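You operate a simulated robot arm through the tools that you are given. There is no shell and no other tool. Be economical: measure what you need, move in short steps, check, and stop when the job is done.

You are at the controls of a simulated two-armed robot. One attempt, no reset.

## Task
Stop the grinder, empty the brown bin, brush the smear off the shelf.
Fine: stop first; pulp into the medium purple tub, hardly any spilt; round orange brush, back where it lay; brown bin on the frame top meanwhile, then back under the chute; beige bin and other tubs stay as they are. Set down upright: round orange brush. What is to be rubbed or washed off counts as gone when no trace of it is left.

Only the result counts: the job must be done as asked and must still hold three seconds after the hand-in. Knocking over, shifting, dropping, spilling or breaking anything else fails it.

## Robot
Two 6-joint arms with two-finger parallel grippers on one trunk, on a base that drives. Base frame: it is fixed to the floor where the robot stands at the start and does not move with it; the origin is under the middle of the robot, x ahead of it, y to its left, z up. Readings come in mm, rad, newtons and seconds.
The left shoulder is at the start at [280, 185, 1205], the right one opposite. With the tool pointing down near the work surface each hand reaches from about 260 to 680 mm from the robot's upright axis, wherever it stands, measured 20 degrees to its own side. Places, roughly: frame shelf [500, -1100, 500]; frame top [800, -500, 1000]; medium orange tub (20x14x9 cm) [-1800, -1300, 800]; medium teal tub (20x14x9 cm) [-1700, -1100, 800]; medium white tub (20x14x9 cm) [-1600, -900, 800]; pulp smear [500, -1000, 500]; round orange brush [250, -1250, 500]; small beige bin [-1500, -750, 1750]. Payload 1.57 kg a hand.
The TCP of each hand is the grasp point between the finger pads, 30 mm short of the fingertips. In the tool frame z runs along the fingers and y along their closing line. Largest opening 80 mm; finger width 17, thickness 12; the body of the gripper, 40 by 82 mm, starts 80 mm behind the TCP.
Orientation is that of the tool frame in the base frame, as a unit quaternion [x, y, z, w]. With the fingers straight down and closing along the base's y, the tool's x points along the base's -x, its y along +y and its z along -z.

## Interface
- The arms move only by the tool play_rows. It takes "left_targets", "right_targets" or both (then of equal length, played together; a hand with none holds still); each is a list of rows, each a list of 3 entries, a list of its own where there are three numbers: the shift along the base's x, y, z in units of 20 mm (1.0 is 20 mm), then the turn, a rotation vector about the base's x, y, z in units of 8 degrees (1.0 is 8 degrees), then the finger opening in mm, from 0 to 80. In form: [[[x, y, z], [wx, wy, wz], hand], ...]. A call has 1 to 8 rows; each row shifts and turns the commanded pose from where the row before left it. A call with a number of a shift or a turn outside -1 to 1 is refused whole. Rows are played at 5 a second. More than 50 mm and 0.15 rad between two rows, or a gripper value outside its range, and nothing of the call is played. Where a pose cannot be reached the arm comes as near as it can. A force on the tool above 90 N (or 10 N above the force at the start of the call, whichever is more), or a blocked arm, ends the call early, and 0.2 s more pass. Each finger travels about 153 mm/s and halts on what it meets, pressing with about 33 N; the grip force reading is that of the motor and also rises with nothing between the fingers. The clock runs only during rows and for 0.2 s after the last one: add rows that do not move to give the fingers time. It gives the time, the measured TCP pose, the force on the tool (base axes), the opening and the grip force at its end, in the units of the frame above (readings bear some noise), with the torque about the TCP (base axes, N m) and any sound that the robot's microphone picked up.
- Cameras (640 x 400 px; columns grow to the right, rows downward): "scene" is now at [229.5, -46.9, 1645.7]; the picture's right is [-0.47, -0.88, 0.00], its down [-0.61, 0.33, -0.72] and it looks along [0.63, -0.34, -0.69] (base axes); focal length 259 px, centre (320, 200). "left" rides on the left gripper at [72, 7, -122] in its tool frame; the picture's right is [-0.09, 1.00, 0.00], its down [-0.84, -0.08, -0.54] and it looks along [-0.54, -0.05, 0.84] (tool axes); focal length 238 px, centre (320, 200). "right" rides on the right gripper at [72, -7, -122] in its tool frame; the picture's right is [0.09, 1.00, 0.00], its down [-0.84, 0.08, -0.54] and it looks along [-0.54, 0.05, 0.84] (tool axes); focal length 238 px, centre (320, 200). There is no depth. A picture from a camera that has moved, and an enlarged one, comes with that camera's place and axes in the base frame and with its lens. The place of the scene camera against the robot may be out by one fixed shift of up to 12 mm in any direction.
- get_image(camera): a new picture of that camera. No time passes.
- slide_trunk(by): slides the trunk up (or, below 0, down) by that many mm; the arms and the scene camera ride with it, the base frame stays. It gives what a move gives, with no picture.
- base_move(legs): drives the robot by 1 to 6 legs, each [ahead, turn to the left] in mm and rad, along the robot's own axes; the way and the turn of a leg run together, so that a leg with both is an arc; at most 1500 mm and 3.142 rad a leg. The arms and the cameras ride along, it lands a little off, and it stops where it bumps. It gives what a move gives.
- pan_tilt(pan, tilt): turns the head with the scene camera to pan (to the left, within 1.501 rad either way) and tilt (down, from -0.506 to 1.204), counted from straight ahead of the robot. It gives what a move gives.
- zoom(camera, box): a new picture of the part [left, top, right, bottom] of that camera's present view, enlarged. No time passes.
- close_job(): hands the job in; it is judged then, once.

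Work in short steps. Places have to be worked out from the pictures, the camera data and where the tool is seen: move nearer, look again, correct. Check each grasp and each placing, and mend what went wrong. You have 120 turns and 100 pictures in all, those below and enlarged ones among them. Open the grippers and draw the arms clear of the work before you hand the job in, unless the task says otherwise; then end with one line.

The tools are called after ">>>" as a command line: name --argument value ..., lists and objects as JSON in quotes. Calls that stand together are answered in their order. play_rows: Moves the arms, as the interface text tells. Its arguments: {"type":"object","properties":{"left_targets":{"type":"array","items":{"type":"array"}},"right_targets":{"type":"array","items":{"type":"array"}}},"required":[]} The other tools are called the same way: slide_trunk (by) slides the trunk up or down; base_move (legs) drives the base; pan_tilt (pan, tilt) turns the head that bears the scene camera; get_image (camera) takes a picture; zoom (camera, box) takes an enlarged picture of a part of a camera's view; close_job () hands the job in.

At the start:

```text
time_s: 0.0
left_tcp_pos: [597.4, -2.7, 1375.8]
left_orientation: [0.0, 1.0, 0.0, 0.0]
left_contact_force: [0.6, -0.6, -1.2]
left_ft_torque: [-0.02, -0.01, 0.0]
left_width: 79.9
left_finger_force: 0.0
right_tcp_pos: [391.2, -466.7, 1401.7]
right_orientation: [0.0, 1.0, 0.0, 0.0]
right_contact_force: [0.8, 0.6, 0.1]
right_ft_torque: [-0.02, -0.01, 0.0]
right_width: 79.8
right_finger_force: 0.0
trunk travel left (down, up): [-900.0, 90.0]
robot x, y, heading: [2.2, -3.2, 0.002]
head pan, tilt: [-0.494, 0.768]
```

scene: 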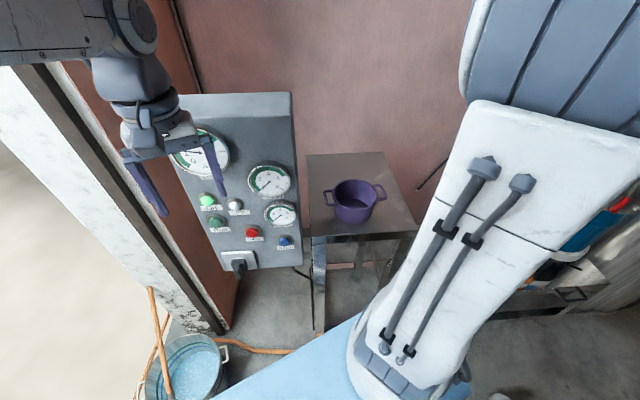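
right: 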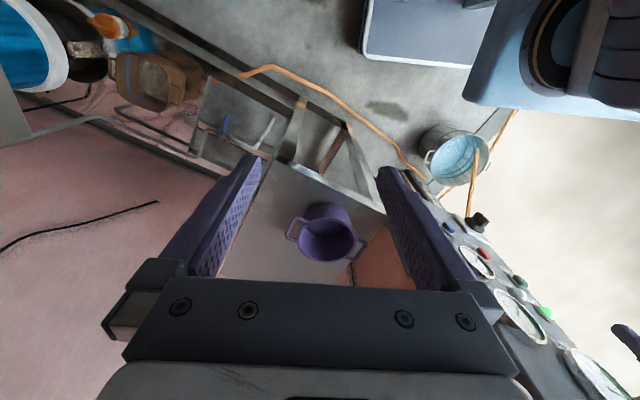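
left: 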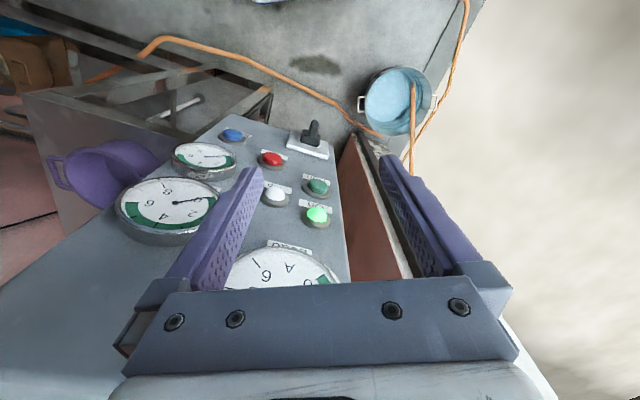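

I'll enlarge the panel to read the labels of its buttons and see the tub.

>>> zoom --camera "scene" --box '[160, 90, 310, 280]'

>>> zoom --camera "left" --box '[160, 100, 360, 260]'

>>> pan_tilt --pan -1.1 --tilt 0.6

>>> get_image --camera "scene"

```text
2.11 times, centred on (235, 185) of scene
camera zoom: at [229.5, -46.9, 1645.7], right [-0.47, -0.88, 0.0], down [-0.61, 0.33, -0.72], along [0.63, -0.34, -0.69], focal length 546 px, centre (499, 232)
```

zoom: 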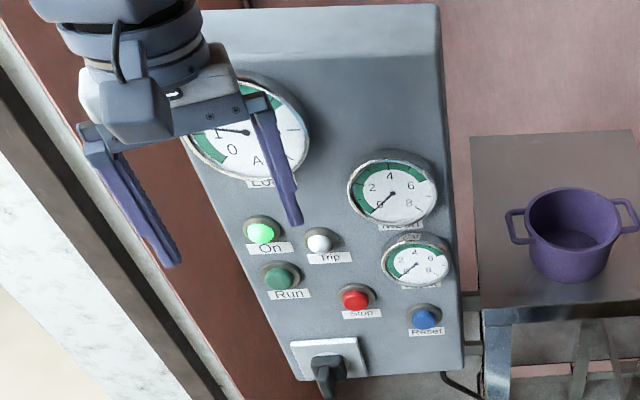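

```text
2.50 times, centred on (260, 180) of left
camera zoom: at [526.2, 4.3, 1498.1], right [0.09, 1.0, 0.0], down [0.84, -0.08, 0.54], along [0.54, -0.05, -0.84], focal length 596 px, centre (470, 250)
```

zoom: 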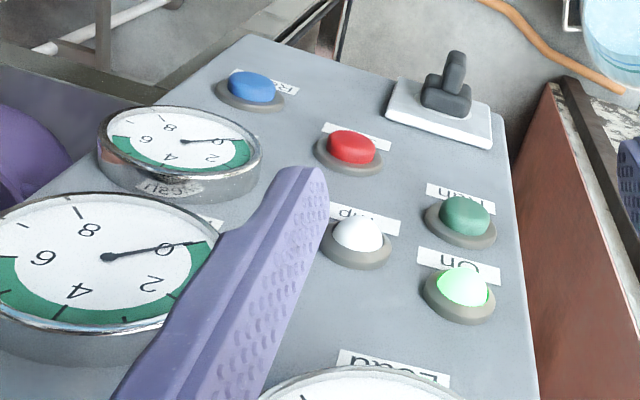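

```text
time_s: 1.0
left_tcp_pos: [597.6, -2.1, 1375.6]
left_orientation: [0.0, 1.0, 0.0, 0.0]
left_contact_force: [-0.1, 0.3, 0.3]
left_ft_torque: [-0.02, 0.0, 0.0]
left_width: 80.0
left_finger_force: 0.0
right_tcp_pos: [391.1, -466.0, 1401.3]
right_orientation: [0.0, 1.0, 0.0, 0.0]
right_contact_force: [0.7, -1.1, -1.0]
right_ft_torque: [0.04, 0.01, -0.03]
right_width: 80.2
right_finger_force: 0.1
trunk travel left (down, up): [-900.0, 90.0]
robot x, y, heading: [2.5, -0.4, 0.003]
head pan, tilt: [-1.1, 0.6]
```

```text
94 pictures are left
camera scene: at [197.4, -86.7, 1659.9], right [-0.89, -0.45, 0.0], down [-0.26, 0.5, -0.82], along [0.38, -0.73, -0.57], focal length 259 px, centre (320, 200)
```

scene: 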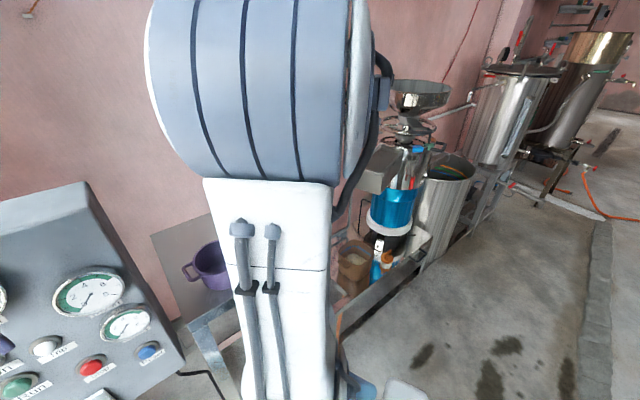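

Red "Stop" button triangulates to about [681,-91,1119], panel facing back and up (~35°). I close the left fingers and tilt the tool towards the panel while shifting in y.

>>> play_rows --left_targets '[[[0, -0.7, 0], [0, -1, 0], 0], [[0, -0.7, 0], [0, -1, 0], 0], [[0, -0.7, -0.5], [0, -1, 0], 0], [[0, -0.7, -0.5], [0, -1, 0], 0], [[0, -0.7, -0.5], [0, -1, 0], 0], [[0, -0.7, -0.5], [0, -1, 0], 0]]'

>>> get_image --camera "left"

>>> pan_tilt --pan -0.3 --tilt 0.768

>>> get_image --camera "scene"

```text
time_s: 2.4
left_tcp_pos: [596.2, -87.8, 1336.6]
left_orientation: [0.0, 0.913, 0.0, 0.407]
left_contact_force: [-0.1, 0.6, -0.4]
left_ft_torque: [0.01, -0.03, 0.01]
left_width: 0.0
left_finger_force: 21.3
right_tcp_pos: [391.4, -466.9, 1402.7]
right_orientation: [0.0, 1.0, 0.001, 0.0]
right_contact_force: [-0.8, 0.1, 0.5]
right_ft_torque: [0.0, 0.0, 0.03]
right_width: 80.1
right_finger_force: 0.0
trunk travel left (down, up): [-900.0, 90.0]
robot x, y, heading: [2.9, -2.1, 0.002]
head pan, tilt: [-1.1, 0.6]
```

```text
93 pictures are left
camera left: at [458.3, -81.3, 1365.4], right [0.06, 1.0, 0.07], down [0.16, -0.08, 0.98], along [0.99, -0.05, -0.16], focal length 238 px, centre (320, 200)
```

left: 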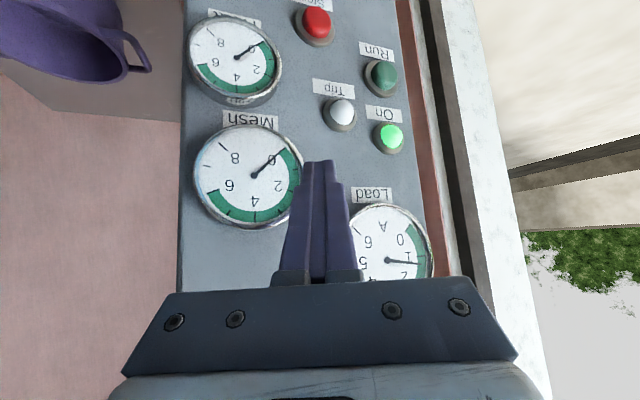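

```text
time_s: 3.5
left_tcp_pos: [596.3, -86.2, 1336.3]
left_orientation: [0.001, 0.914, -0.001, 0.406]
left_contact_force: [0.2, -0.3, 0.1]
left_ft_torque: [0.03, -0.01, 0.0]
left_width: 0.0
left_finger_force: 21.3
right_tcp_pos: [391.1, -465.8, 1401.9]
right_orientation: [0.0, 1.0, 0.0, 0.0]
right_contact_force: [-0.1, 0.0, 0.5]
right_ft_torque: [0.02, 0.0, -0.01]
right_width: 79.9
right_finger_force: 0.1
trunk travel left (down, up): [-900.0, 90.0]
robot x, y, heading: [-1.0, 1.9, 0.002]
head pan, tilt: [-0.3, 0.768]
```

```text
92 pictures are left
camera scene: at [235.6, -32.3, 1645.7], right [-0.3, -0.95, 0.0], down [-0.66, 0.21, -0.72], along [0.69, -0.21, -0.69], focal length 259 px, centre (320, 200)
```

scene: 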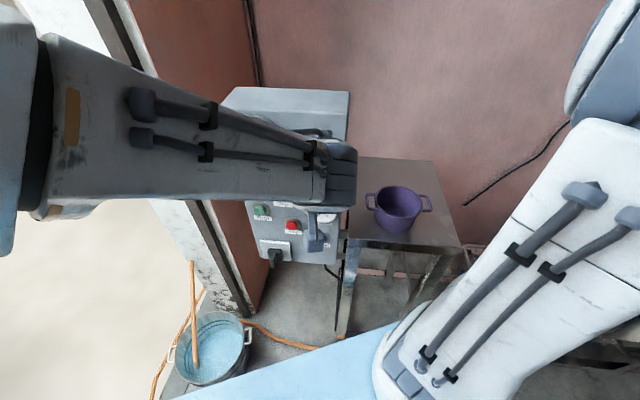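

Refined with the new view: Stop at about [667,-83,1150], panel nearly vertical. I pitch a bit more and lower the closed fingers in front of it.

>>> play_rows --left_targets '[[[-0.4, 0.1, -1], [0, -1, 0], 0], [[-0.4, 0, -1], [0, -1, 0], 0], [[0, 0, -1], [0, 0, 0], 0], [[0, 0, -1], [0, 0, 0], 0], [[0, 0, -1], [0, 0, 0], 0], [[0, 0, -1], [0, 0, 0], 0], [[0, 0, -1], [0, 0, 0], 0], [[0, 0, -1], [0, 0, 0], 0]]'

>>> get_image --camera "left"

>>> get_image --camera "scene"

```text
time_s: 5.3
left_tcp_pos: [581.5, -84.2, 1175.9]
left_orientation: [0.0, 0.848, 0.0, 0.53]
left_contact_force: [0.0, -0.4, 0.0]
left_ft_torque: [-0.03, 0.01, 0.03]
left_width: 0.1
left_finger_force: 21.4
right_tcp_pos: [391.7, -467.4, 1402.3]
right_orientation: [0.0, 1.0, 0.0, 0.0]
right_contact_force: [0.8, 0.3, 1.1]
right_ft_torque: [0.01, 0.01, -0.03]
right_width: 80.0
right_finger_force: 0.1
trunk travel left (down, up): [-900.0, 90.0]
robot x, y, heading: [-0.2, 0.9, 0.002]
head pan, tilt: [-0.3, 0.768]
```

```text
91 pictures are left
camera left: at [441.8, -78.1, 1164.9], right [0.04, 1.0, 0.08], down [-0.12, -0.08, 0.99], along [0.99, -0.05, 0.12], focal length 238 px, centre (320, 200)
```

left: 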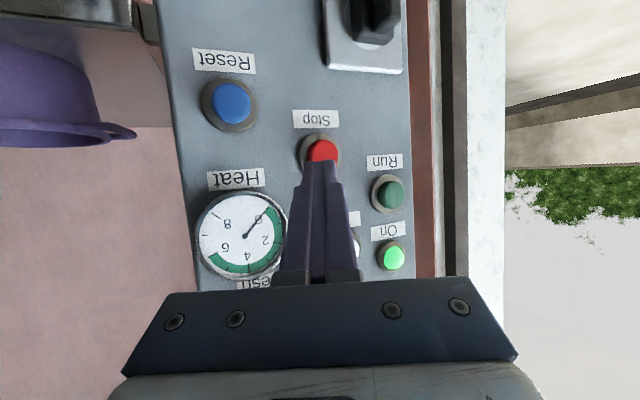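

```text
90 pictures are left
camera scene: at [235.6, -32.3, 1645.7], right [-0.3, -0.96, 0.0], down [-0.66, 0.21, -0.72], along [0.69, -0.21, -0.69], focal length 259 px, centre (320, 200)
```

scene: 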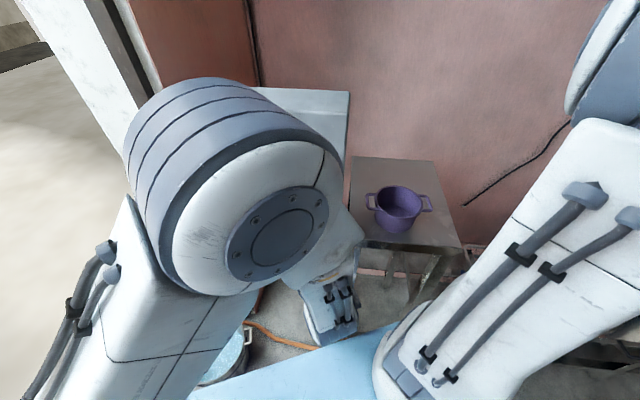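

Stop button now at about [667,-85,1145]; tip at [608,-84,1163]. I lower 18 mm and push forward until contact.

>>> play_rows --left_targets '[[[0, 0, -0.9], [0, 0, 0], 0], [[1, 0, 0], [0, 0, 0], 0], [[1, 0, 0], [0, 0, 0], 0], [[0.5, 0, 0], [0, 0, 0], 0], [[0.3, 0, 0], [0, 0, 0], 0], [[0.3, 0, 0], [0, 0, 0], 0], [[0.3, 0, 0], [0, 0, 0], 0]]'

>>> get_image --camera "left"

```text
time_s: 6.7
left_tcp_pos: [632.2, -89.2, 1163.5]
left_orientation: [0.007, 0.85, 0.0, 0.527]
left_contact_force: [-46.9, 9.5, 26.5]
left_ft_torque: [-0.21, -0.5, -0.19]
left_width: 0.0
left_finger_force: 20.8
left hand out of reach, approached as far as the arm can: row 1
right_tcp_pos: [385.7, -464.2, 1404.3]
right_orientation: [0.0, 1.0, 0.0, 0.002]
right_contact_force: [0.3, 0.7, -0.4]
right_ft_torque: [-0.03, -0.06, 0.0]
right_width: 80.1
right_finger_force: 0.1
trunk travel left (down, up): [-900.0, 90.0]
robot x, y, heading: [0.9, 2.3, 0.0]
head pan, tilt: [-0.3, 0.768]
heard: click
stopped in row 7 (left hand): the force on the tool passed its limit at 99 N (the readings are from after the stop); the commanded pose is now the measured one
```

```text
89 pictures are left
camera left: at [491.6, -82.1, 1154.3], right [0.05, 0.99, 0.09], down [-0.11, -0.08, 0.99], along [0.99, -0.06, 0.11], focal length 238 px, centre (320, 200)
```

left: 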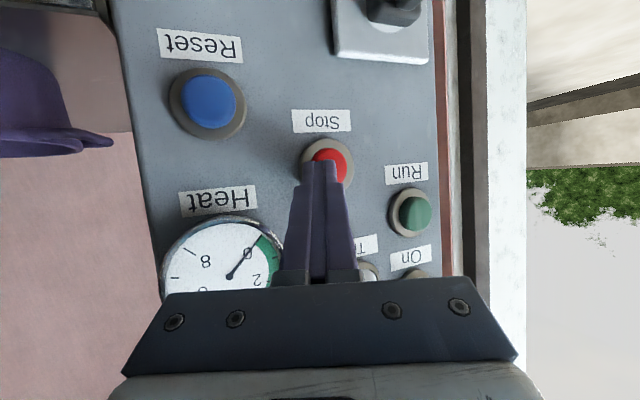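

A click was heard with the finger on the Stop button. I back off and check the On lamp and the load gauge.

>>> play_rows --left_targets '[[[-1, 0, 0], [0, 0, 0], 0], [[-1, 0, 0], [0, 0, 0], 0], [[-1, 0, 0.5], [0, 0, 0], 0], [[-0.5, 0, 1], [0, 0, 0], 0], [[0, 0, 1], [0, 0, 0], 0], [[0, 0, 1], [0, 0, 0], 0]]'

>>> get_image --camera "left"

```text
time_s: 8.1
left_tcp_pos: [564.9, -90.3, 1229.6]
left_orientation: [0.008, 0.852, 0.001, 0.524]
left_contact_force: [-0.3, 0.5, -0.5]
left_ft_torque: [0.07, -0.01, 0.0]
left_width: 0.0
left_finger_force: 21.2
right_tcp_pos: [389.9, -466.7, 1401.8]
right_orientation: [0.0, 1.0, 0.0, 0.0]
right_contact_force: [-0.2, -0.3, -0.4]
right_ft_torque: [0.01, 0.02, 0.0]
right_width: 80.2
right_finger_force: 0.1
trunk travel left (down, up): [-900.0, 90.0]
robot x, y, heading: [-2.5, -2.5, 0.002]
head pan, tilt: [-0.3, 0.768]
```

```text
88 pictures are left
camera left: at [424.6, -83.1, 1221.0], right [0.05, 0.99, 0.09], down [-0.11, -0.09, 0.99], along [0.99, -0.06, 0.1], focal length 238 px, centre (320, 200)
```

left: 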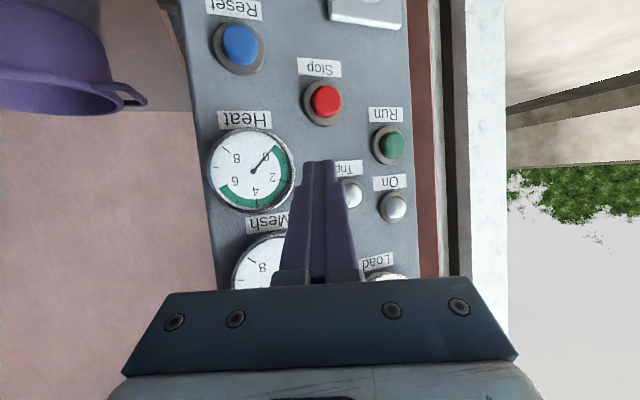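

The On lamp is out: the grinder is stopped. Now I bring the left hand back upright and in towards the body before driving.

>>> play_rows --left_targets '[[[-1, 0.5, 1], [0, 1, 0], 40], [[-1, 0.5, 1], [0, 1, 0], 40], [[-1, 0.5, 1], [0, 1, 0], 40], [[-1, 1, 1], [0, 1, 0], 40], [[-1, 1, 1], [0, 1, 0], 40], [[-1, 1, 1], [0, 1, 0], 40], [[-1, 1, 1], [0, 1, 0], 40], [[0, 1, 0.5], [0, 1, 0], 40]]'

>>> pan_tilt --pan -1.5 --tilt 0.3

>>> get_image --camera "scene"

```text
time_s: 9.9
left_tcp_pos: [438.8, 24.4, 1379.2]
left_orientation: [0.006, 1.0, -0.004, -0.007]
left_contact_force: [0.0, -0.5, -0.3]
left_ft_torque: [0.0, 0.02, 0.0]
left_width: 40.0
left_finger_force: 0.0
left hand out of reach, approached as far as the arm can: row 6, 7
right_tcp_pos: [390.9, -467.0, 1401.1]
right_orientation: [0.0, 1.0, 0.0, 0.0]
right_contact_force: [0.2, 0.2, -0.2]
right_ft_torque: [-0.02, 0.0, -0.02]
right_width: 80.0
right_finger_force: 0.0
trunk travel left (down, up): [-900.0, 90.0]
robot x, y, heading: [0.6, -1.0, -0.001]
head pan, tilt: [-0.3, 0.768]
```

```text
time_s: 11.3
left_tcp_pos: [438.7, 22.2, 1378.9]
left_orientation: [0.006, 1.0, -0.003, -0.007]
left_contact_force: [1.2, 0.0, -0.3]
left_ft_torque: [0.01, 0.01, 0.01]
left_width: 40.0
left_finger_force: 0.0
right_tcp_pos: [390.4, -467.9, 1401.9]
right_orientation: [-0.001, 1.0, 0.0, 0.0]
right_contact_force: [0.4, 0.9, 0.0]
right_ft_torque: [-0.01, 0.02, 0.01]
right_width: 79.9
right_finger_force: 0.2
trunk travel left (down, up): [-900.0, 90.0]
robot x, y, heading: [-1.5, 0.8, -0.002]
head pan, tilt: [-1.499, 0.3]
```

```text
87 pictures are left
camera scene: at [163.2, -101.1, 1687.4], right [-1.0, -0.07, 0.0], down [-0.02, 0.3, -0.96], along [0.07, -0.95, -0.3], focal length 259 px, centre (320, 200)
```

scene: 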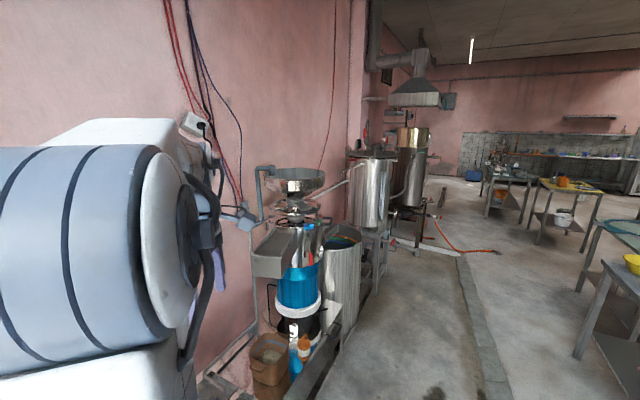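

The grinder line lies to the right and the tubs behind-right. I turn the robot right about 90° on the spot and look around.

>>> base_move --legs '[[0, -1.5]]'

>>> pan_tilt --pan 0.4 --tilt 0.6

>>> get_image --camera "scene"

>>> pan_tilt --pan -0.9 --tilt 0.4

>>> get_image --camera "scene"

```text
time_s: 15.3
left_tcp_pos: [77.2, -433.7, 1378.2]
left_orientation: [0.665, 0.747, 0.002, -0.006]
left_contact_force: [0.3, -0.2, 0.0]
left_ft_torque: [0.02, -0.01, -0.01]
left_width: 40.3
left_finger_force: 0.1
right_tcp_pos: [-414.3, -448.0, 1402.4]
right_orientation: [0.661, 0.75, 0.0, 0.0]
right_contact_force: [0.1, -0.4, 0.0]
right_ft_torque: [-0.02, -0.01, -0.02]
right_width: 80.2
right_finger_force: 0.0
trunk travel left (down, up): [-900.0, 90.0]
robot x, y, heading: [-2.0, -4.0, -1.449]
head pan, tilt: [-1.499, 0.3]
```

```text
time_s: 17.1
left_tcp_pos: [78.1, -433.2, 1378.0]
left_orientation: [0.665, 0.747, 0.003, -0.007]
left_contact_force: [0.0, -0.2, -0.5]
left_ft_torque: [-0.02, -0.01, 0.02]
left_width: 40.0
left_finger_force: 0.1
right_tcp_pos: [-413.1, -447.3, 1401.5]
right_orientation: [0.66, 0.751, 0.0, 0.0]
right_contact_force: [0.1, -0.2, 0.4]
right_ft_torque: [0.0, -0.01, -0.03]
right_width: 79.9
right_finger_force: 0.0
trunk travel left (down, up): [-900.0, 90.0]
robot x, y, heading: [1.4, -2.1, -1.444]
head pan, tilt: [0.4, 0.6]
```

```text
86 pictures are left
camera scene: at [61.0, -243.1, 1660.0], right [-0.87, -0.5, 0.0], down [-0.28, 0.49, -0.83], along [0.41, -0.71, -0.56], focal length 259 px, centre (320, 200)
```

scene: 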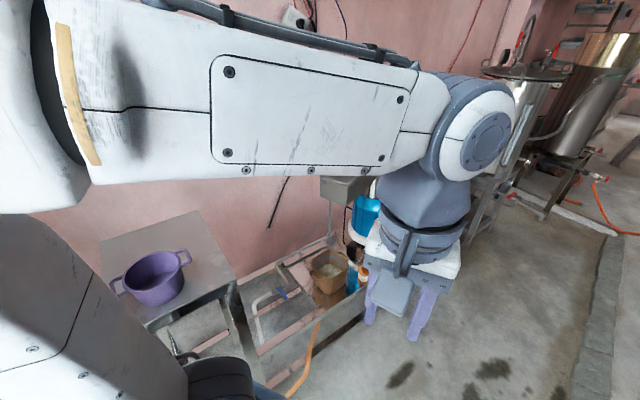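

```text
time_s: 18.6
left_tcp_pos: [78.2, -434.7, 1377.7]
left_orientation: [0.666, 0.746, 0.002, -0.006]
left_contact_force: [0.2, -0.6, -1.0]
left_ft_torque: [0.01, 0.01, -0.04]
left_width: 40.1
left_finger_force: 0.1
right_tcp_pos: [-414.1, -446.3, 1402.4]
right_orientation: [0.66, 0.751, 0.0, -0.001]
right_contact_force: [-0.3, -0.7, -0.2]
right_ft_torque: [-0.05, 0.02, -0.02]
right_width: 80.1
right_finger_force: 0.0
trunk travel left (down, up): [-900.0, 90.0]
robot x, y, heading: [-1.4, 2.1, -1.448]
head pan, tilt: [-0.901, 0.4]
```

```text
85 pictures are left
camera scene: at [-48.1, -233.0, 1678.2], right [-0.72, 0.7, 0.0], down [0.27, 0.28, -0.92], along [-0.64, -0.66, -0.39], focal length 259 px, centre (320, 200)
```

scene: 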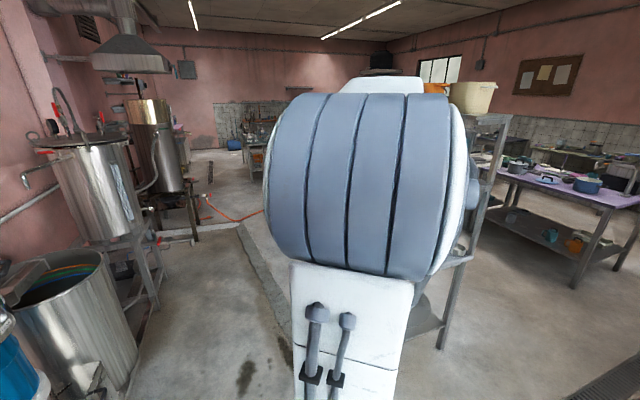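

The rack with the beige bin and tubs is further right. I turn on to face it.

>>> base_move --legs '[[0, -1.1]]'

>>> pan_tilt --pan 0.0 --tilt 0.4

>>> get_image --camera "scene"

```text
time_s: 21.7
left_tcp_pos: [-340.2, -280.3, 1377.0]
left_orientation: [0.951, 0.309, 0.005, -0.005]
left_contact_force: [-0.1, -0.2, 1.0]
left_ft_torque: [0.02, 0.04, -0.01]
left_width: 40.0
left_finger_force: 0.0
right_tcp_pos: [-593.7, 140.4, 1402.3]
right_orientation: [0.949, 0.315, 0.0, 0.0]
right_contact_force: [0.3, 0.2, -0.4]
right_ft_torque: [-0.02, -0.02, 0.01]
right_width: 80.2
right_finger_force: 0.0
trunk travel left (down, up): [-900.0, 90.0]
robot x, y, heading: [2.4, -3.4, -2.503]
head pan, tilt: [-0.901, 0.4]
```

```text
time_s: 22.9
left_tcp_pos: [-339.5, -281.6, 1378.2]
left_orientation: [0.951, 0.308, 0.005, -0.004]
left_contact_force: [-0.2, 1.0, -0.4]
left_ft_torque: [0.04, 0.01, -0.02]
left_width: 40.1
left_finger_force: 0.0
right_tcp_pos: [-593.9, 140.1, 1402.6]
right_orientation: [0.949, 0.314, 0.0, 0.0]
right_contact_force: [0.1, -0.8, -0.1]
right_ft_torque: [-0.03, 0.01, -0.01]
right_width: 79.9
right_finger_force: 0.0
trunk travel left (down, up): [-900.0, 90.0]
robot x, y, heading: [0.8, -2.2, -2.503]
head pan, tilt: [0.0, 0.4]
```

```text
84 pictures are left
camera scene: at [-206.6, -158.3, 1678.2], right [-0.6, 0.8, 0.0], down [0.31, 0.23, -0.92], along [-0.74, -0.55, -0.39], focal length 259 px, centre (320, 200)
```

scene: 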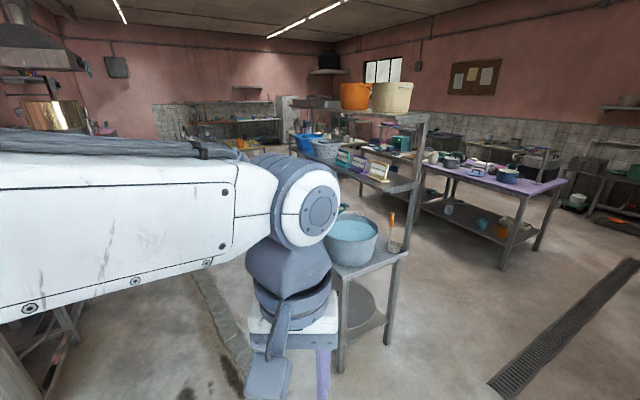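

I enlarge the rack.

>>> zoom --camera "scene" --box '[280, 70, 440, 270]'

```text
2.00 times, centred on (360, 170) of scene
camera zoom: at [-206.6, -158.3, 1678.2], right [-0.6, 0.8, 0.0], down [0.31, 0.23, -0.92], along [-0.74, -0.55, -0.39], focal length 519 px, centre (240, 260)
```

zoom: 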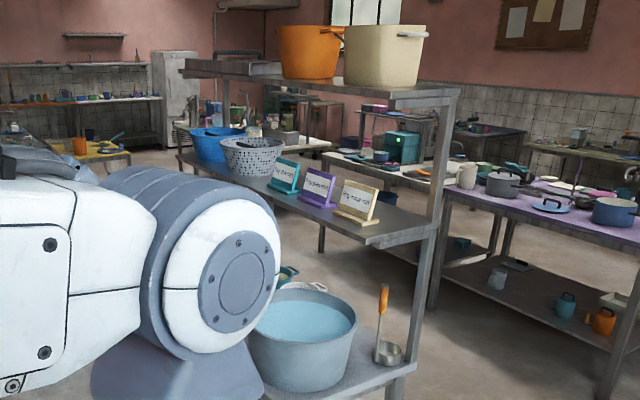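

The cards and tubs rack runs roughly along direction (.45,.89), facing the robot's side. I turn to run parallel to its front and drive ahead, then look to the right with the head.

>>> base_move --legs '[[0, 0.47], [650, 0]]'

>>> pan_tilt --pan -1.2 --tilt 0.5

>>> get_image --camera "scene"

>>> get_image --camera "right"

```text
time_s: 27.8
left_tcp_pos: [-458.1, -979.5, 1378.0]
left_orientation: [0.851, 0.525, 0.003, -0.006]
left_contact_force: [0.6, 0.1, -0.1]
left_ft_torque: [-0.01, 0.0, 0.01]
left_width: 39.9
left_finger_force: 0.0
right_tcp_pos: [-875.1, -720.8, 1401.7]
right_orientation: [0.848, 0.53, 0.001, 0.0]
right_contact_force: [-0.6, 0.5, 1.2]
right_ft_torque: [0.03, 0.01, 0.0]
right_width: 79.6
right_finger_force: 0.1
trunk travel left (down, up): [-900.0, 90.0]
robot x, y, heading: [-283.5, -576.5, -2.031]
head pan, tilt: [0.0, 0.4]
```

```text
time_s: 29.2
left_tcp_pos: [-457.8, -978.8, 1377.6]
left_orientation: [0.851, 0.525, 0.004, -0.005]
left_contact_force: [-0.5, 0.8, 0.2]
left_ft_torque: [0.0, 0.01, 0.03]
left_width: 39.9
left_finger_force: 0.0
right_tcp_pos: [-876.9, -720.7, 1402.2]
right_orientation: [0.848, 0.53, 0.0, 0.0]
right_contact_force: [-0.6, -0.6, 0.3]
right_ft_torque: [0.01, 0.02, 0.03]
right_width: 80.0
right_finger_force: 0.0
trunk travel left (down, up): [-900.0, 90.0]
robot x, y, heading: [-288.9, -574.0, -2.023]
head pan, tilt: [-1.201, 0.499]
```

```text
82 pictures are left
camera scene: at [-449.6, -717.9, 1669.1], right [0.08, 1.0, 0.0], down [0.48, -0.04, -0.88], along [-0.87, 0.07, -0.48], focal length 259 px, centre (320, 200)
```

scene: 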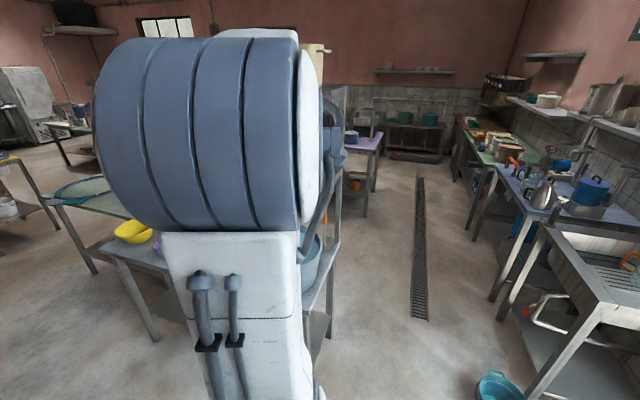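

```text
81 pictures are left
camera right: at [-850.4, -654.1, 1522.5], right [0.94, -0.35, 0.0], down [-0.3, -0.79, 0.54], along [-0.19, -0.51, -0.84], focal length 238 px, centre (320, 200)
```

right: 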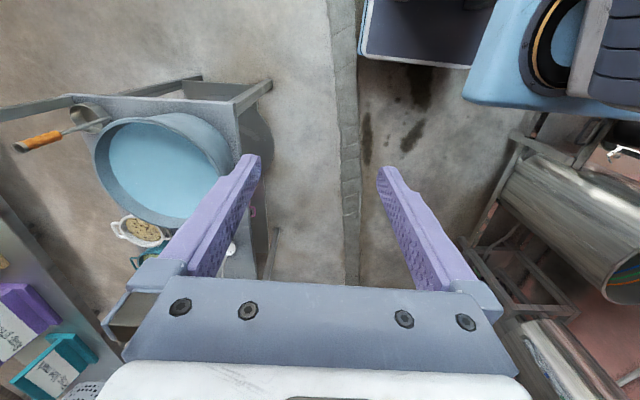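

I'm not yet opposite the tubs; the corridor ahead is clear. I drive on 850 mm and turn right to face the rack.

>>> base_move --legs '[[850, 0], [0, -1.57]]'

>>> pan_tilt --pan 0.0 --tilt 0.7

>>> get_image --camera "scene"

>>> get_image --camera "right"

>>> get_image --camera "left"

```text
time_s: 37.6
left_tcp_pos: [-1061.2, -1171.0, 1379.2]
left_orientation: [0.972, -0.233, 0.006, -0.001]
left_contact_force: [-0.4, 0.4, -0.9]
left_ft_torque: [0.0, -0.01, 0.01]
left_width: 40.2
left_finger_force: 0.1
right_tcp_pos: [-801.3, -754.5, 1402.3]
right_orientation: [0.973, -0.23, 0.0, 0.0]
right_contact_force: [-0.9, 0.0, 0.5]
right_ft_torque: [-0.03, 0.01, -0.01]
right_width: 79.8
right_finger_force: 0.1
trunk travel left (down, up): [-900.0, 90.0]
robot x, y, heading: [-655.9, -1343.9, 2.68]
head pan, tilt: [-1.201, 0.499]
```

```text
time_s: 39.0
left_tcp_pos: [-1062.1, -1170.6, 1378.1]
left_orientation: [0.972, -0.233, 0.006, -0.001]
left_contact_force: [0.2, 0.1, -0.4]
left_ft_torque: [-0.04, 0.04, 0.01]
left_width: 39.9
left_finger_force: 0.1
right_tcp_pos: [-800.6, -753.9, 1403.1]
right_orientation: [0.974, -0.229, 0.0, 0.0]
right_contact_force: [0.1, 0.2, 0.3]
right_ft_torque: [-0.03, -0.01, 0.01]
right_width: 79.9
right_finger_force: 0.0
trunk travel left (down, up): [-900.0, 90.0]
robot x, y, heading: [-658.9, -1343.7, 2.68]
head pan, tilt: [0.0, 0.7]
```

```text
80 pictures are left
camera scene: at [-879.8, -1244.6, 1651.4], right [0.45, 0.9, 0.0], down [0.58, -0.29, -0.77], along [-0.68, 0.34, -0.64], focal length 259 px, centre (320, 200)
```

scene: 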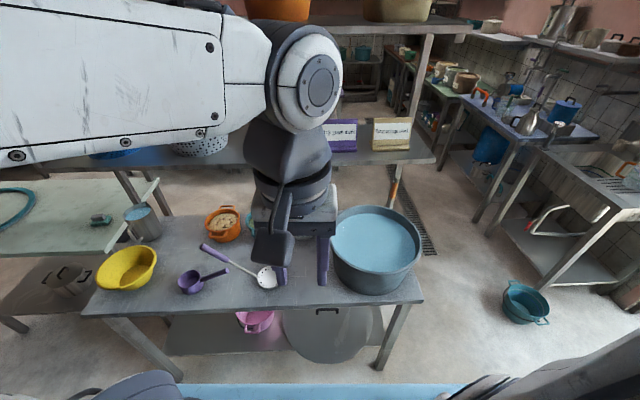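

```text
79 pictures are left
camera right: at [-733.7, -780.7, 1522.5], right [-0.36, -0.93, 0.0], down [-0.78, 0.3, 0.54], along [-0.51, 0.2, -0.84], focal length 238 px, centre (320, 200)
```

right: 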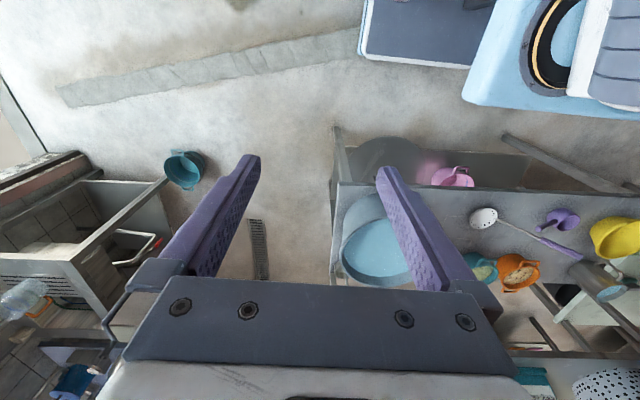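

```text
78 pictures are left
camera left: at [-1002.0, -1210.0, 1501.8], right [-0.53, -0.85, -0.01], down [-0.72, 0.45, 0.53], along [-0.45, 0.29, -0.85], focal length 238 px, centre (320, 200)
```

left: 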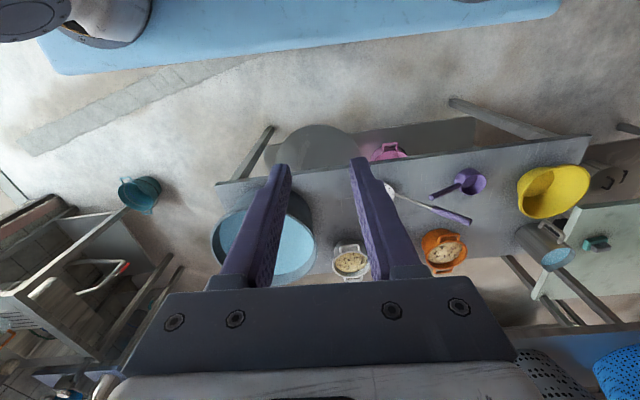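

The orange, teal and white tubs stand here; the purple one may be the pot on the frame top. I read the cards to be sure.

>>> zoom --camera "scene" --box '[300, 100, 440, 180]'

>>> zoom --camera "left" --box '[320, 130, 600, 290]'

>>> pan_tilt --pan 0.6 --tilt 0.75

>>> get_image --camera "scene"

```text
4.57 times, centred on (370, 140) of scene
camera zoom: at [-879.8, -1244.6, 1651.4], right [0.45, 0.9, 0.0], down [0.58, -0.29, -0.77], along [-0.68, 0.34, -0.64], focal length 1186 px, centre (91, 474)
```

zoom: 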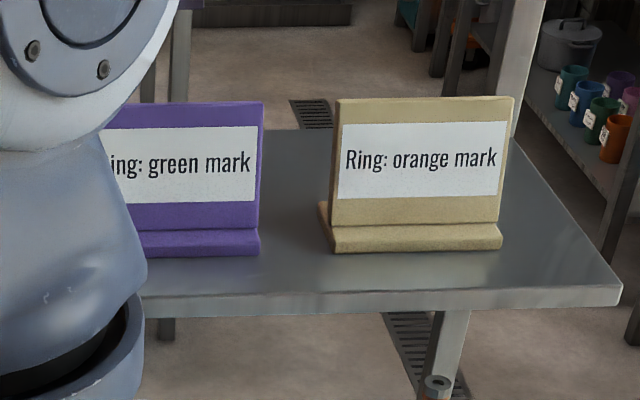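

```text
2.29 times, centred on (460, 210) of left
camera zoom: at [-1002.0, -1210.0, 1501.8], right [-0.53, -0.85, -0.01], down [-0.72, 0.45, 0.53], along [-0.45, 0.29, -0.85], focal length 545 px, centre (0, 177)
```

zoom: 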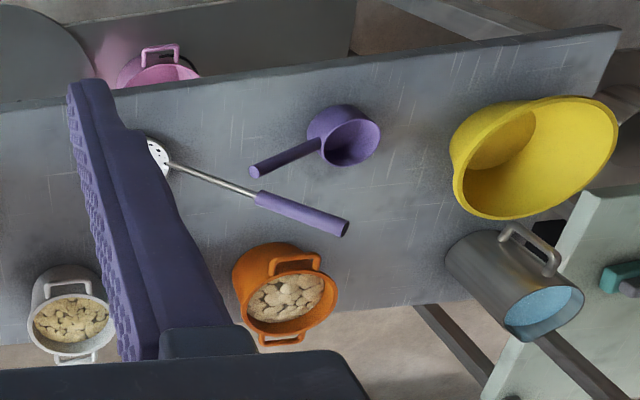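

```text
time_s: 40.0
left_tcp_pos: [-1062.5, -1171.5, 1378.6]
left_orientation: [0.972, -0.234, 0.006, -0.001]
left_contact_force: [-0.6, -0.4, -0.4]
left_ft_torque: [-0.05, -0.01, 0.03]
left_width: 40.0
left_finger_force: 0.1
right_tcp_pos: [-802.6, -754.9, 1402.5]
right_orientation: [0.974, -0.228, -0.001, 0.0]
right_contact_force: [-0.6, 0.2, 0.4]
right_ft_torque: [0.01, 0.02, 0.02]
right_width: 79.9
right_finger_force: 0.0
trunk travel left (down, up): [-900.0, 90.0]
robot x, y, heading: [-657.5, -1348.5, 2.679]
head pan, tilt: [0.6, 0.75]
```

```text
75 pictures are left
camera scene: at [-885.9, -1293.9, 1647.1], right [-0.14, 0.99, 0.0], down [0.68, 0.09, -0.73], along [-0.72, -0.1, -0.68], focal length 259 px, centre (320, 200)
```

scene: 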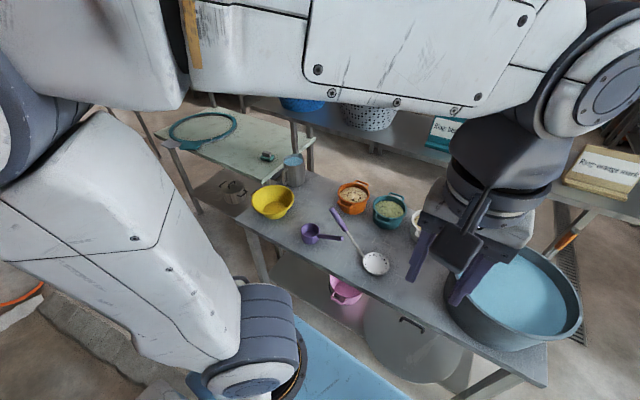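

All cards read "Ring: … mark", not relevant; the purple tub is the two-handled pot on the frame top. I go back to stand facing the grinder frame.

>>> base_move --legs '[[0, -1.57], [550, 0], [0, -1.25]]'

>>> pan_tilt --pan 0.0 --tilt 0.6

>>> get_image --camera "scene"

>>> get_image --camera "right"

```text
time_s: 50.1
left_tcp_pos: [29.3, -859.5, 1378.9]
left_orientation: [0.05, 0.999, -0.002, -0.006]
left_contact_force: [0.4, 0.6, 0.4]
left_ft_torque: [-0.04, -0.01, -0.02]
left_width: 40.1
left_finger_force: 0.1
right_tcp_pos: [-62.8, -1341.0, 1401.4]
right_orientation: [0.046, 0.999, 0.0, 0.0]
right_contact_force: [-0.3, 0.9, -0.1]
right_ft_torque: [-0.02, 0.02, -0.01]
right_width: 80.2
right_finger_force: 0.0
trunk travel left (down, up): [-900.0, 90.0]
robot x, y, heading: [-407.2, -840.9, -0.094]
head pan, tilt: [0.6, 0.75]
```

```text
time_s: 51.1
left_tcp_pos: [29.5, -860.1, 1378.2]
left_orientation: [0.051, 0.999, -0.002, -0.006]
left_contact_force: [0.5, -0.3, -0.3]
left_ft_torque: [-0.01, -0.01, 0.03]
left_width: 39.8
left_finger_force: 0.0
right_tcp_pos: [-63.7, -1342.4, 1401.6]
right_orientation: [0.045, 0.999, 0.0, 0.0]
right_contact_force: [0.5, -0.5, 0.0]
right_ft_torque: [-0.02, 0.01, 0.0]
right_width: 80.1
right_finger_force: 0.1
trunk travel left (down, up): [-900.0, 90.0]
robot x, y, heading: [-410.3, -841.5, -0.089]
head pan, tilt: [0.0, 0.6]
```

```text
74 pictures are left
camera scene: at [-166.4, -873.4, 1659.9], right [-0.09, -1.0, 0.0], down [-0.56, 0.05, -0.82], along [0.82, -0.08, -0.57], focal length 259 px, centre (320, 200)
```

scene: 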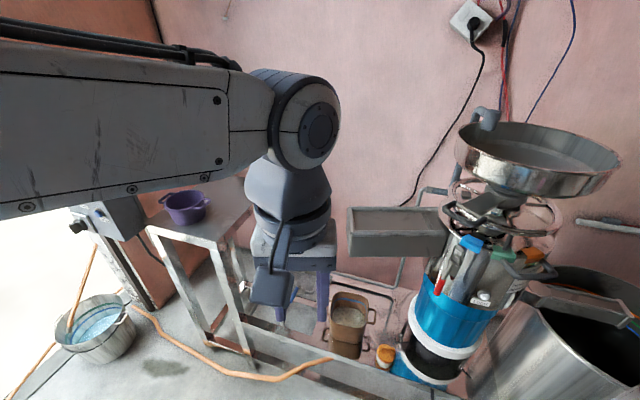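

```text
73 pictures are left
camera right: at [-135.2, -1342.5, 1522.5], right [0.0, 1.0, 0.0], down [0.84, 0.0, 0.54], along [0.54, 0.0, -0.84], focal length 238 px, centre (320, 200)
```

right: 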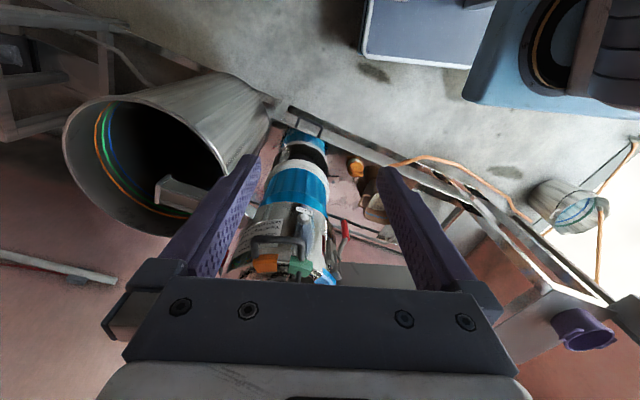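

I enlarge the bin and brush region.

>>> zoom --camera "scene" --box '[220, 200, 480, 400]'

>>> zoom --camera "right" --box '[270, 90, 450, 250]'

```text
2.00 times, centred on (350, 300) of scene
camera zoom: at [-166.4, -873.4, 1659.9], right [-0.09, -1.0, 0.0], down [-0.56, 0.05, -0.82], along [0.82, -0.08, -0.57], focal length 519 px, centre (260, 0)
```

zoom: 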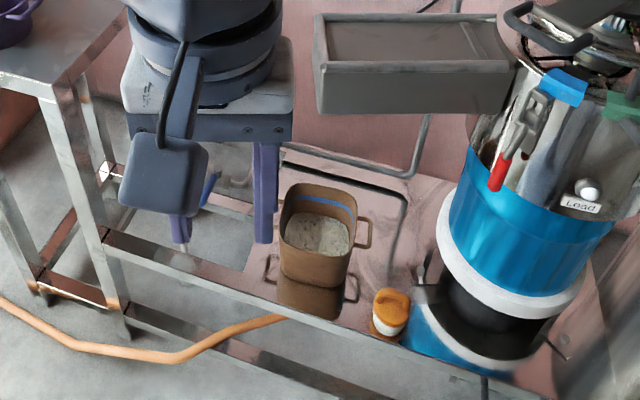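

```text
2.50 times, centred on (360, 170) of right
camera zoom: at [-135.2, -1342.5, 1522.5], right [0.0, 1.0, 0.0], down [0.84, 0.0, 0.54], along [0.54, 0.0, -0.84], focal length 596 px, centre (220, 275)
```

zoom: 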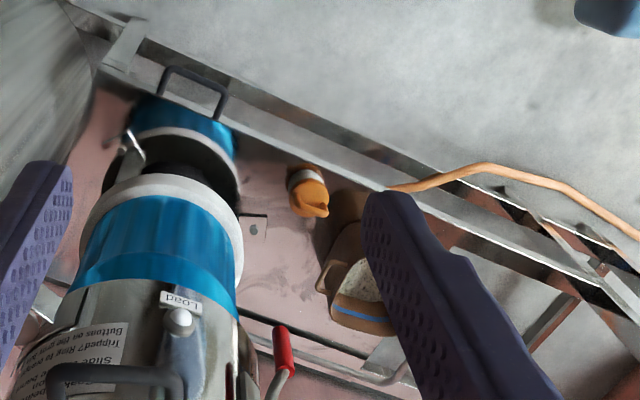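

Frame runs along direction (.45,.89), faced with heading ≈ -0.46. Estimates: bin ≈ (490,-1065, rim ~600), brush ≈ (313,-1184), purple tub ≈ (704,-425, top ~1080). I drive to about (110,-505) midway between bin and tub, and face the frame.

>>> base_move --legs '[[0, 0.66], [610, 0], [0, -1.03]]'

>>> pan_tilt --pan -0.2 --tilt 0.9

>>> get_image --camera "scene"

>>> get_image --camera "left"

>>> get_image --camera "right"

```text
time_s: 56.4
left_tcp_pos: [458.7, -258.9, 1377.5]
left_orientation: [-0.275, 0.961, -0.005, -0.005]
left_contact_force: [0.4, -0.6, 0.1]
left_ft_torque: [-0.01, 0.02, -0.01]
left_width: 39.9
left_finger_force: 0.1
right_tcp_pos: [680.3, -698.2, 1401.5]
right_orientation: [-0.279, 0.96, -0.001, 0.0]
right_contact_force: [-0.2, 0.2, 0.0]
right_ft_torque: [-0.03, 0.03, -0.01]
right_width: 80.0
right_finger_force: 0.0
trunk travel left (down, up): [-900.0, 90.0]
robot x, y, heading: [98.9, -517.4, 0.564]
head pan, tilt: [0.0, 0.6]
stopped in leg 2: the robot was blocked; the commanded pose is now the measured one
```

```text
time_s: 57.2
left_tcp_pos: [459.0, -259.3, 1378.5]
left_orientation: [-0.274, 0.962, -0.004, -0.005]
left_contact_force: [-0.6, 0.5, -0.2]
left_ft_torque: [0.0, -0.03, 0.02]
left_width: 39.8
left_finger_force: 0.1
right_tcp_pos: [680.2, -697.9, 1401.9]
right_orientation: [-0.28, 0.96, -0.001, 0.0]
right_contact_force: [-0.2, 0.1, -0.6]
right_ft_torque: [-0.04, 0.02, -0.01]
right_width: 80.2
right_finger_force: 0.0
trunk travel left (down, up): [-900.0, 90.0]
robot x, y, heading: [100.2, -514.6, 0.559]
head pan, tilt: [-0.201, 0.901]
```

```text
70 pictures are left
camera scene: at [303.3, -410.3, 1635.3], right [0.36, -0.93, 0.0], down [-0.73, -0.28, -0.62], along [0.58, 0.22, -0.78], focal length 259 px, centre (320, 200)
```

scene: 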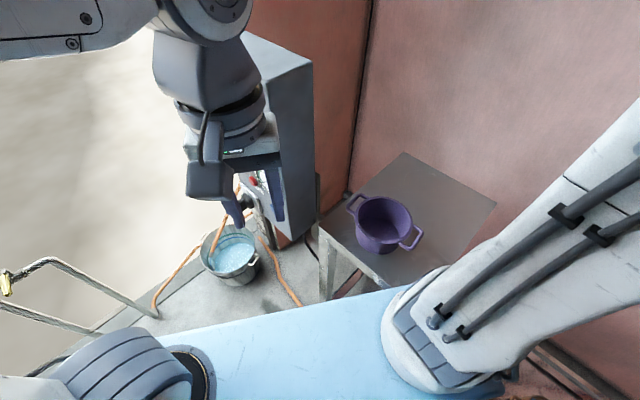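

```text
69 pictures are left
camera left: at [396.4, -290.7, 1501.8], right [-0.45, 0.89, -0.01], down [0.76, 0.38, 0.53], along [0.48, 0.23, -0.85], focal length 238 px, centre (320, 200)
```

left: 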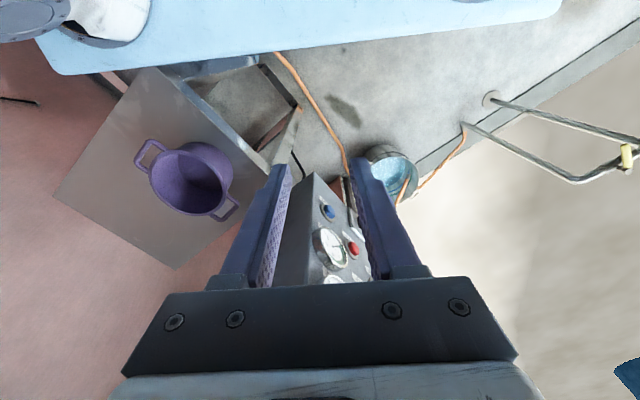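

```text
68 pictures are left
camera right: at [624.1, -742.4, 1522.6], right [-0.61, 0.79, 0.0], down [0.66, 0.51, 0.54], along [0.43, 0.33, -0.84], focal length 238 px, centre (320, 200)
```

right: 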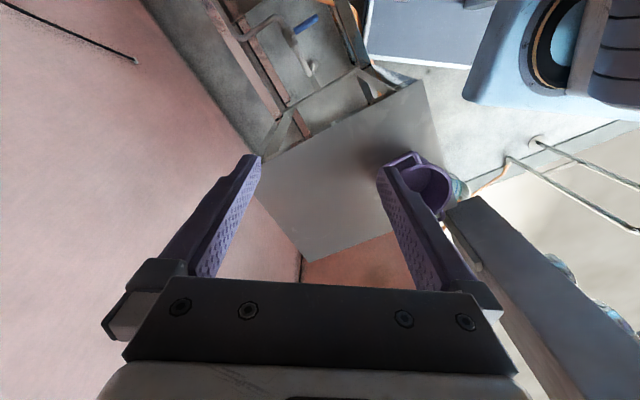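

The base corner touched the frame (front face lies near its line), nothing else seen moving. I back off and turn to face the frame with heading ≈ -0.46.

>>> base_move --legs '[[-180, 0], [0, -1.02]]'

>>> pan_tilt --pan -0.3 --tilt 0.85

>>> get_image --camera "scene"

```text
time_s: 61.2
left_tcp_pos: [362.4, -768.6, 1377.8]
left_orientation: [0.214, 0.977, -0.001, -0.007]
left_contact_force: [-0.6, -1.3, -0.3]
left_ft_torque: [-0.01, 0.0, -0.02]
left_width: 40.2
left_finger_force: 0.1
right_tcp_pos: [118.1, -1194.6, 1402.4]
right_orientation: [0.21, 0.978, 0.0, 0.0]
right_contact_force: [-0.2, 0.5, -0.7]
right_ft_torque: [0.01, 0.02, 0.0]
right_width: 79.8
right_finger_force: 0.1
trunk travel left (down, up): [-900.0, 90.0]
robot x, y, heading: [-48.9, -606.8, -0.43]
head pan, tilt: [-0.201, 0.901]
```

```text
time_s: 61.9
left_tcp_pos: [362.9, -769.4, 1379.2]
left_orientation: [0.214, 0.977, -0.001, -0.006]
left_contact_force: [-0.4, 0.2, 0.2]
left_ft_torque: [0.04, 0.01, 0.0]
left_width: 39.7
left_finger_force: 0.0
right_tcp_pos: [117.8, -1195.0, 1402.3]
right_orientation: [0.209, 0.978, 0.0, 0.0]
right_contact_force: [0.1, -0.1, 0.7]
right_ft_torque: [0.03, 0.0, 0.01]
right_width: 80.0
right_finger_force: 0.0
trunk travel left (down, up): [-900.0, 90.0]
robot x, y, heading: [-49.1, -611.5, -0.429]
head pan, tilt: [-0.3, 0.85]
```

```text
67 pictures are left
camera scene: at [152.7, -734.9, 1639.1], right [-0.66, -0.75, 0.0], down [-0.56, 0.5, -0.66], along [0.49, -0.44, -0.75], focal length 259 px, centre (320, 200)
```

scene: 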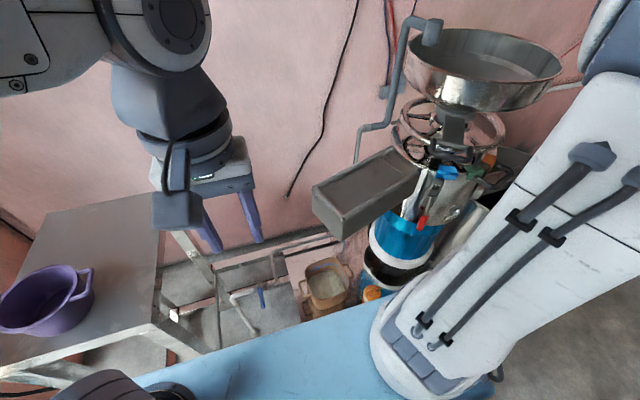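

Bin ≈ (470,-1062, rim ~590), chute ≈ z 1080 above it. I move both hands left (right hand to be in front of the bin, left clear) before lowering the trunk.

>>> play_rows --right_targets '[[[0.417, 0.909, 0], [0, 0, 0], 80], [[0.417, 0.909, 0], [0, 0, 0], 80], [[0.417, 0.909, 0], [0, 0, 0], 80], [[0.417, 0.909, 0], [0, 0, 0], 80], [[0.417, 0.909, 0], [0, 0, 0], 80], [[0.417, 0.909, 0], [0, 0, 0], 80], [[0.417, 0.909, 0], [0, 0, 0], 80], [[0.417, 0.909, 0], [0, 0, 0], 80]]' --left_targets '[[[0.417, 0.909, 0], [0, 0, 0], 40], [[0.417, 0.909, 0], [0, 0, 0], 40], [[0.417, 0.909, 0], [0, 0, 0], 40], [[0.417, 0.909, 0], [0, 0, 0], 40], [[0.417, 0.909, 0], [0, 0, 0], 40], [[0.417, 0.909, 0], [0, 0, 0], 40], [[0.417, 0.909, 0], [0, 0, 0], 40], [[0.417, 0.909, 0], [0, 0, 0], 40]]'

>>> play_rows --right_targets '[[[0.417, 0.909, 0], [0, 0, 0], 80], [[0.417, 0.909, 0], [0, 0, 0], 80], [[0.417, 0.909, 0], [0, 0, 0], 80], [[0.417, 0.909, 0], [0, 0, 0], 80], [[0, 0, 0], [0, 0, 0], 80]]'

>>> slide_trunk --by -500

>>> get_image --camera "right"

>>> get_image --camera "scene"

```text
time_s: 63.6
left_tcp_pos: [468.5, -678.2, 1371.3]
left_orientation: [0.214, 0.977, -0.001, -0.009]
left_contact_force: [0.3, -0.5, -0.1]
left_ft_torque: [0.02, 0.04, 0.04]
left_width: 39.7
left_finger_force: 0.0
left hand out of reach, approached as far as the arm can: row 1, 2, 3, 4, 5, 6, 7, 8
right_tcp_pos: [194.1, -1111.6, 1402.6]
right_orientation: [0.21, 0.978, 0.001, 0.0]
right_contact_force: [-0.4, -0.5, 0.9]
right_ft_torque: [0.01, -0.01, -0.01]
right_width: 80.1
right_finger_force: 0.0
right hand out of reach, approached as far as the arm can: row 5, 6, 7, 8
trunk travel left (down, up): [-900.0, 90.0]
robot x, y, heading: [-47.3, -609.9, -0.427]
head pan, tilt: [-0.3, 0.85]
```

```text
time_s: 64.8
left_tcp_pos: [468.5, -678.7, 1370.3]
left_orientation: [0.215, 0.977, -0.001, -0.008]
left_contact_force: [-0.2, 0.1, -0.1]
left_ft_torque: [0.0, -0.01, -0.02]
left_width: 40.1
left_finger_force: 0.2
right_tcp_pos: [252.1, -1083.5, 1402.3]
right_orientation: [0.21, 0.978, 0.001, -0.002]
right_contact_force: [0.5, 0.2, -0.5]
right_ft_torque: [-0.02, -0.02, 0.01]
right_width: 80.1
right_finger_force: 0.1
right hand out of reach, approached as far as the arm can: row 1, 2, 3, 4
trunk travel left (down, up): [-900.0, 90.0]
robot x, y, heading: [-51.3, -605.8, -0.423]
head pan, tilt: [-0.3, 0.85]
```

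```text
refused: -500 is not a number from -400 to 400
```

```text
66 pictures are left
camera right: at [184.7, -1061.3, 1522.5], right [0.33, 0.95, 0.0], down [0.8, -0.28, 0.54], along [0.51, -0.17, -0.84], focal length 238 px, centre (320, 200)
```

right: 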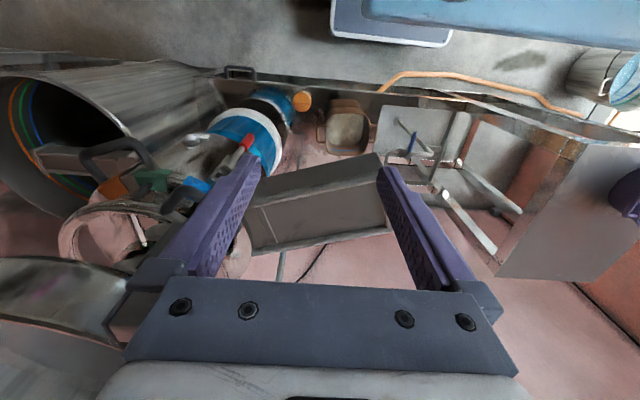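

```text
65 pictures are left
camera scene: at [148.8, -740.5, 1640.7], right [-0.73, -0.69, 0.0], down [-0.51, 0.54, -0.68], along [0.46, -0.49, -0.74], focal length 259 px, centre (320, 200)
```

scene: 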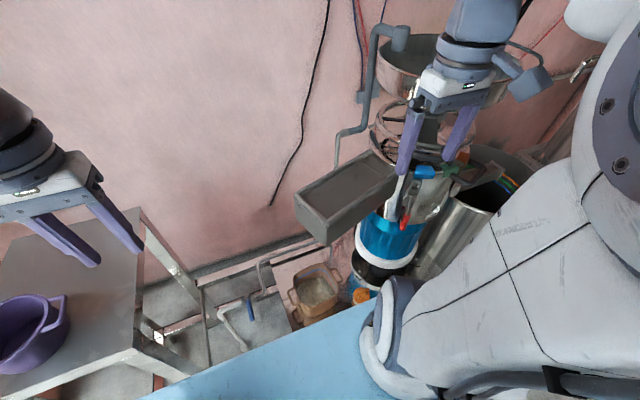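

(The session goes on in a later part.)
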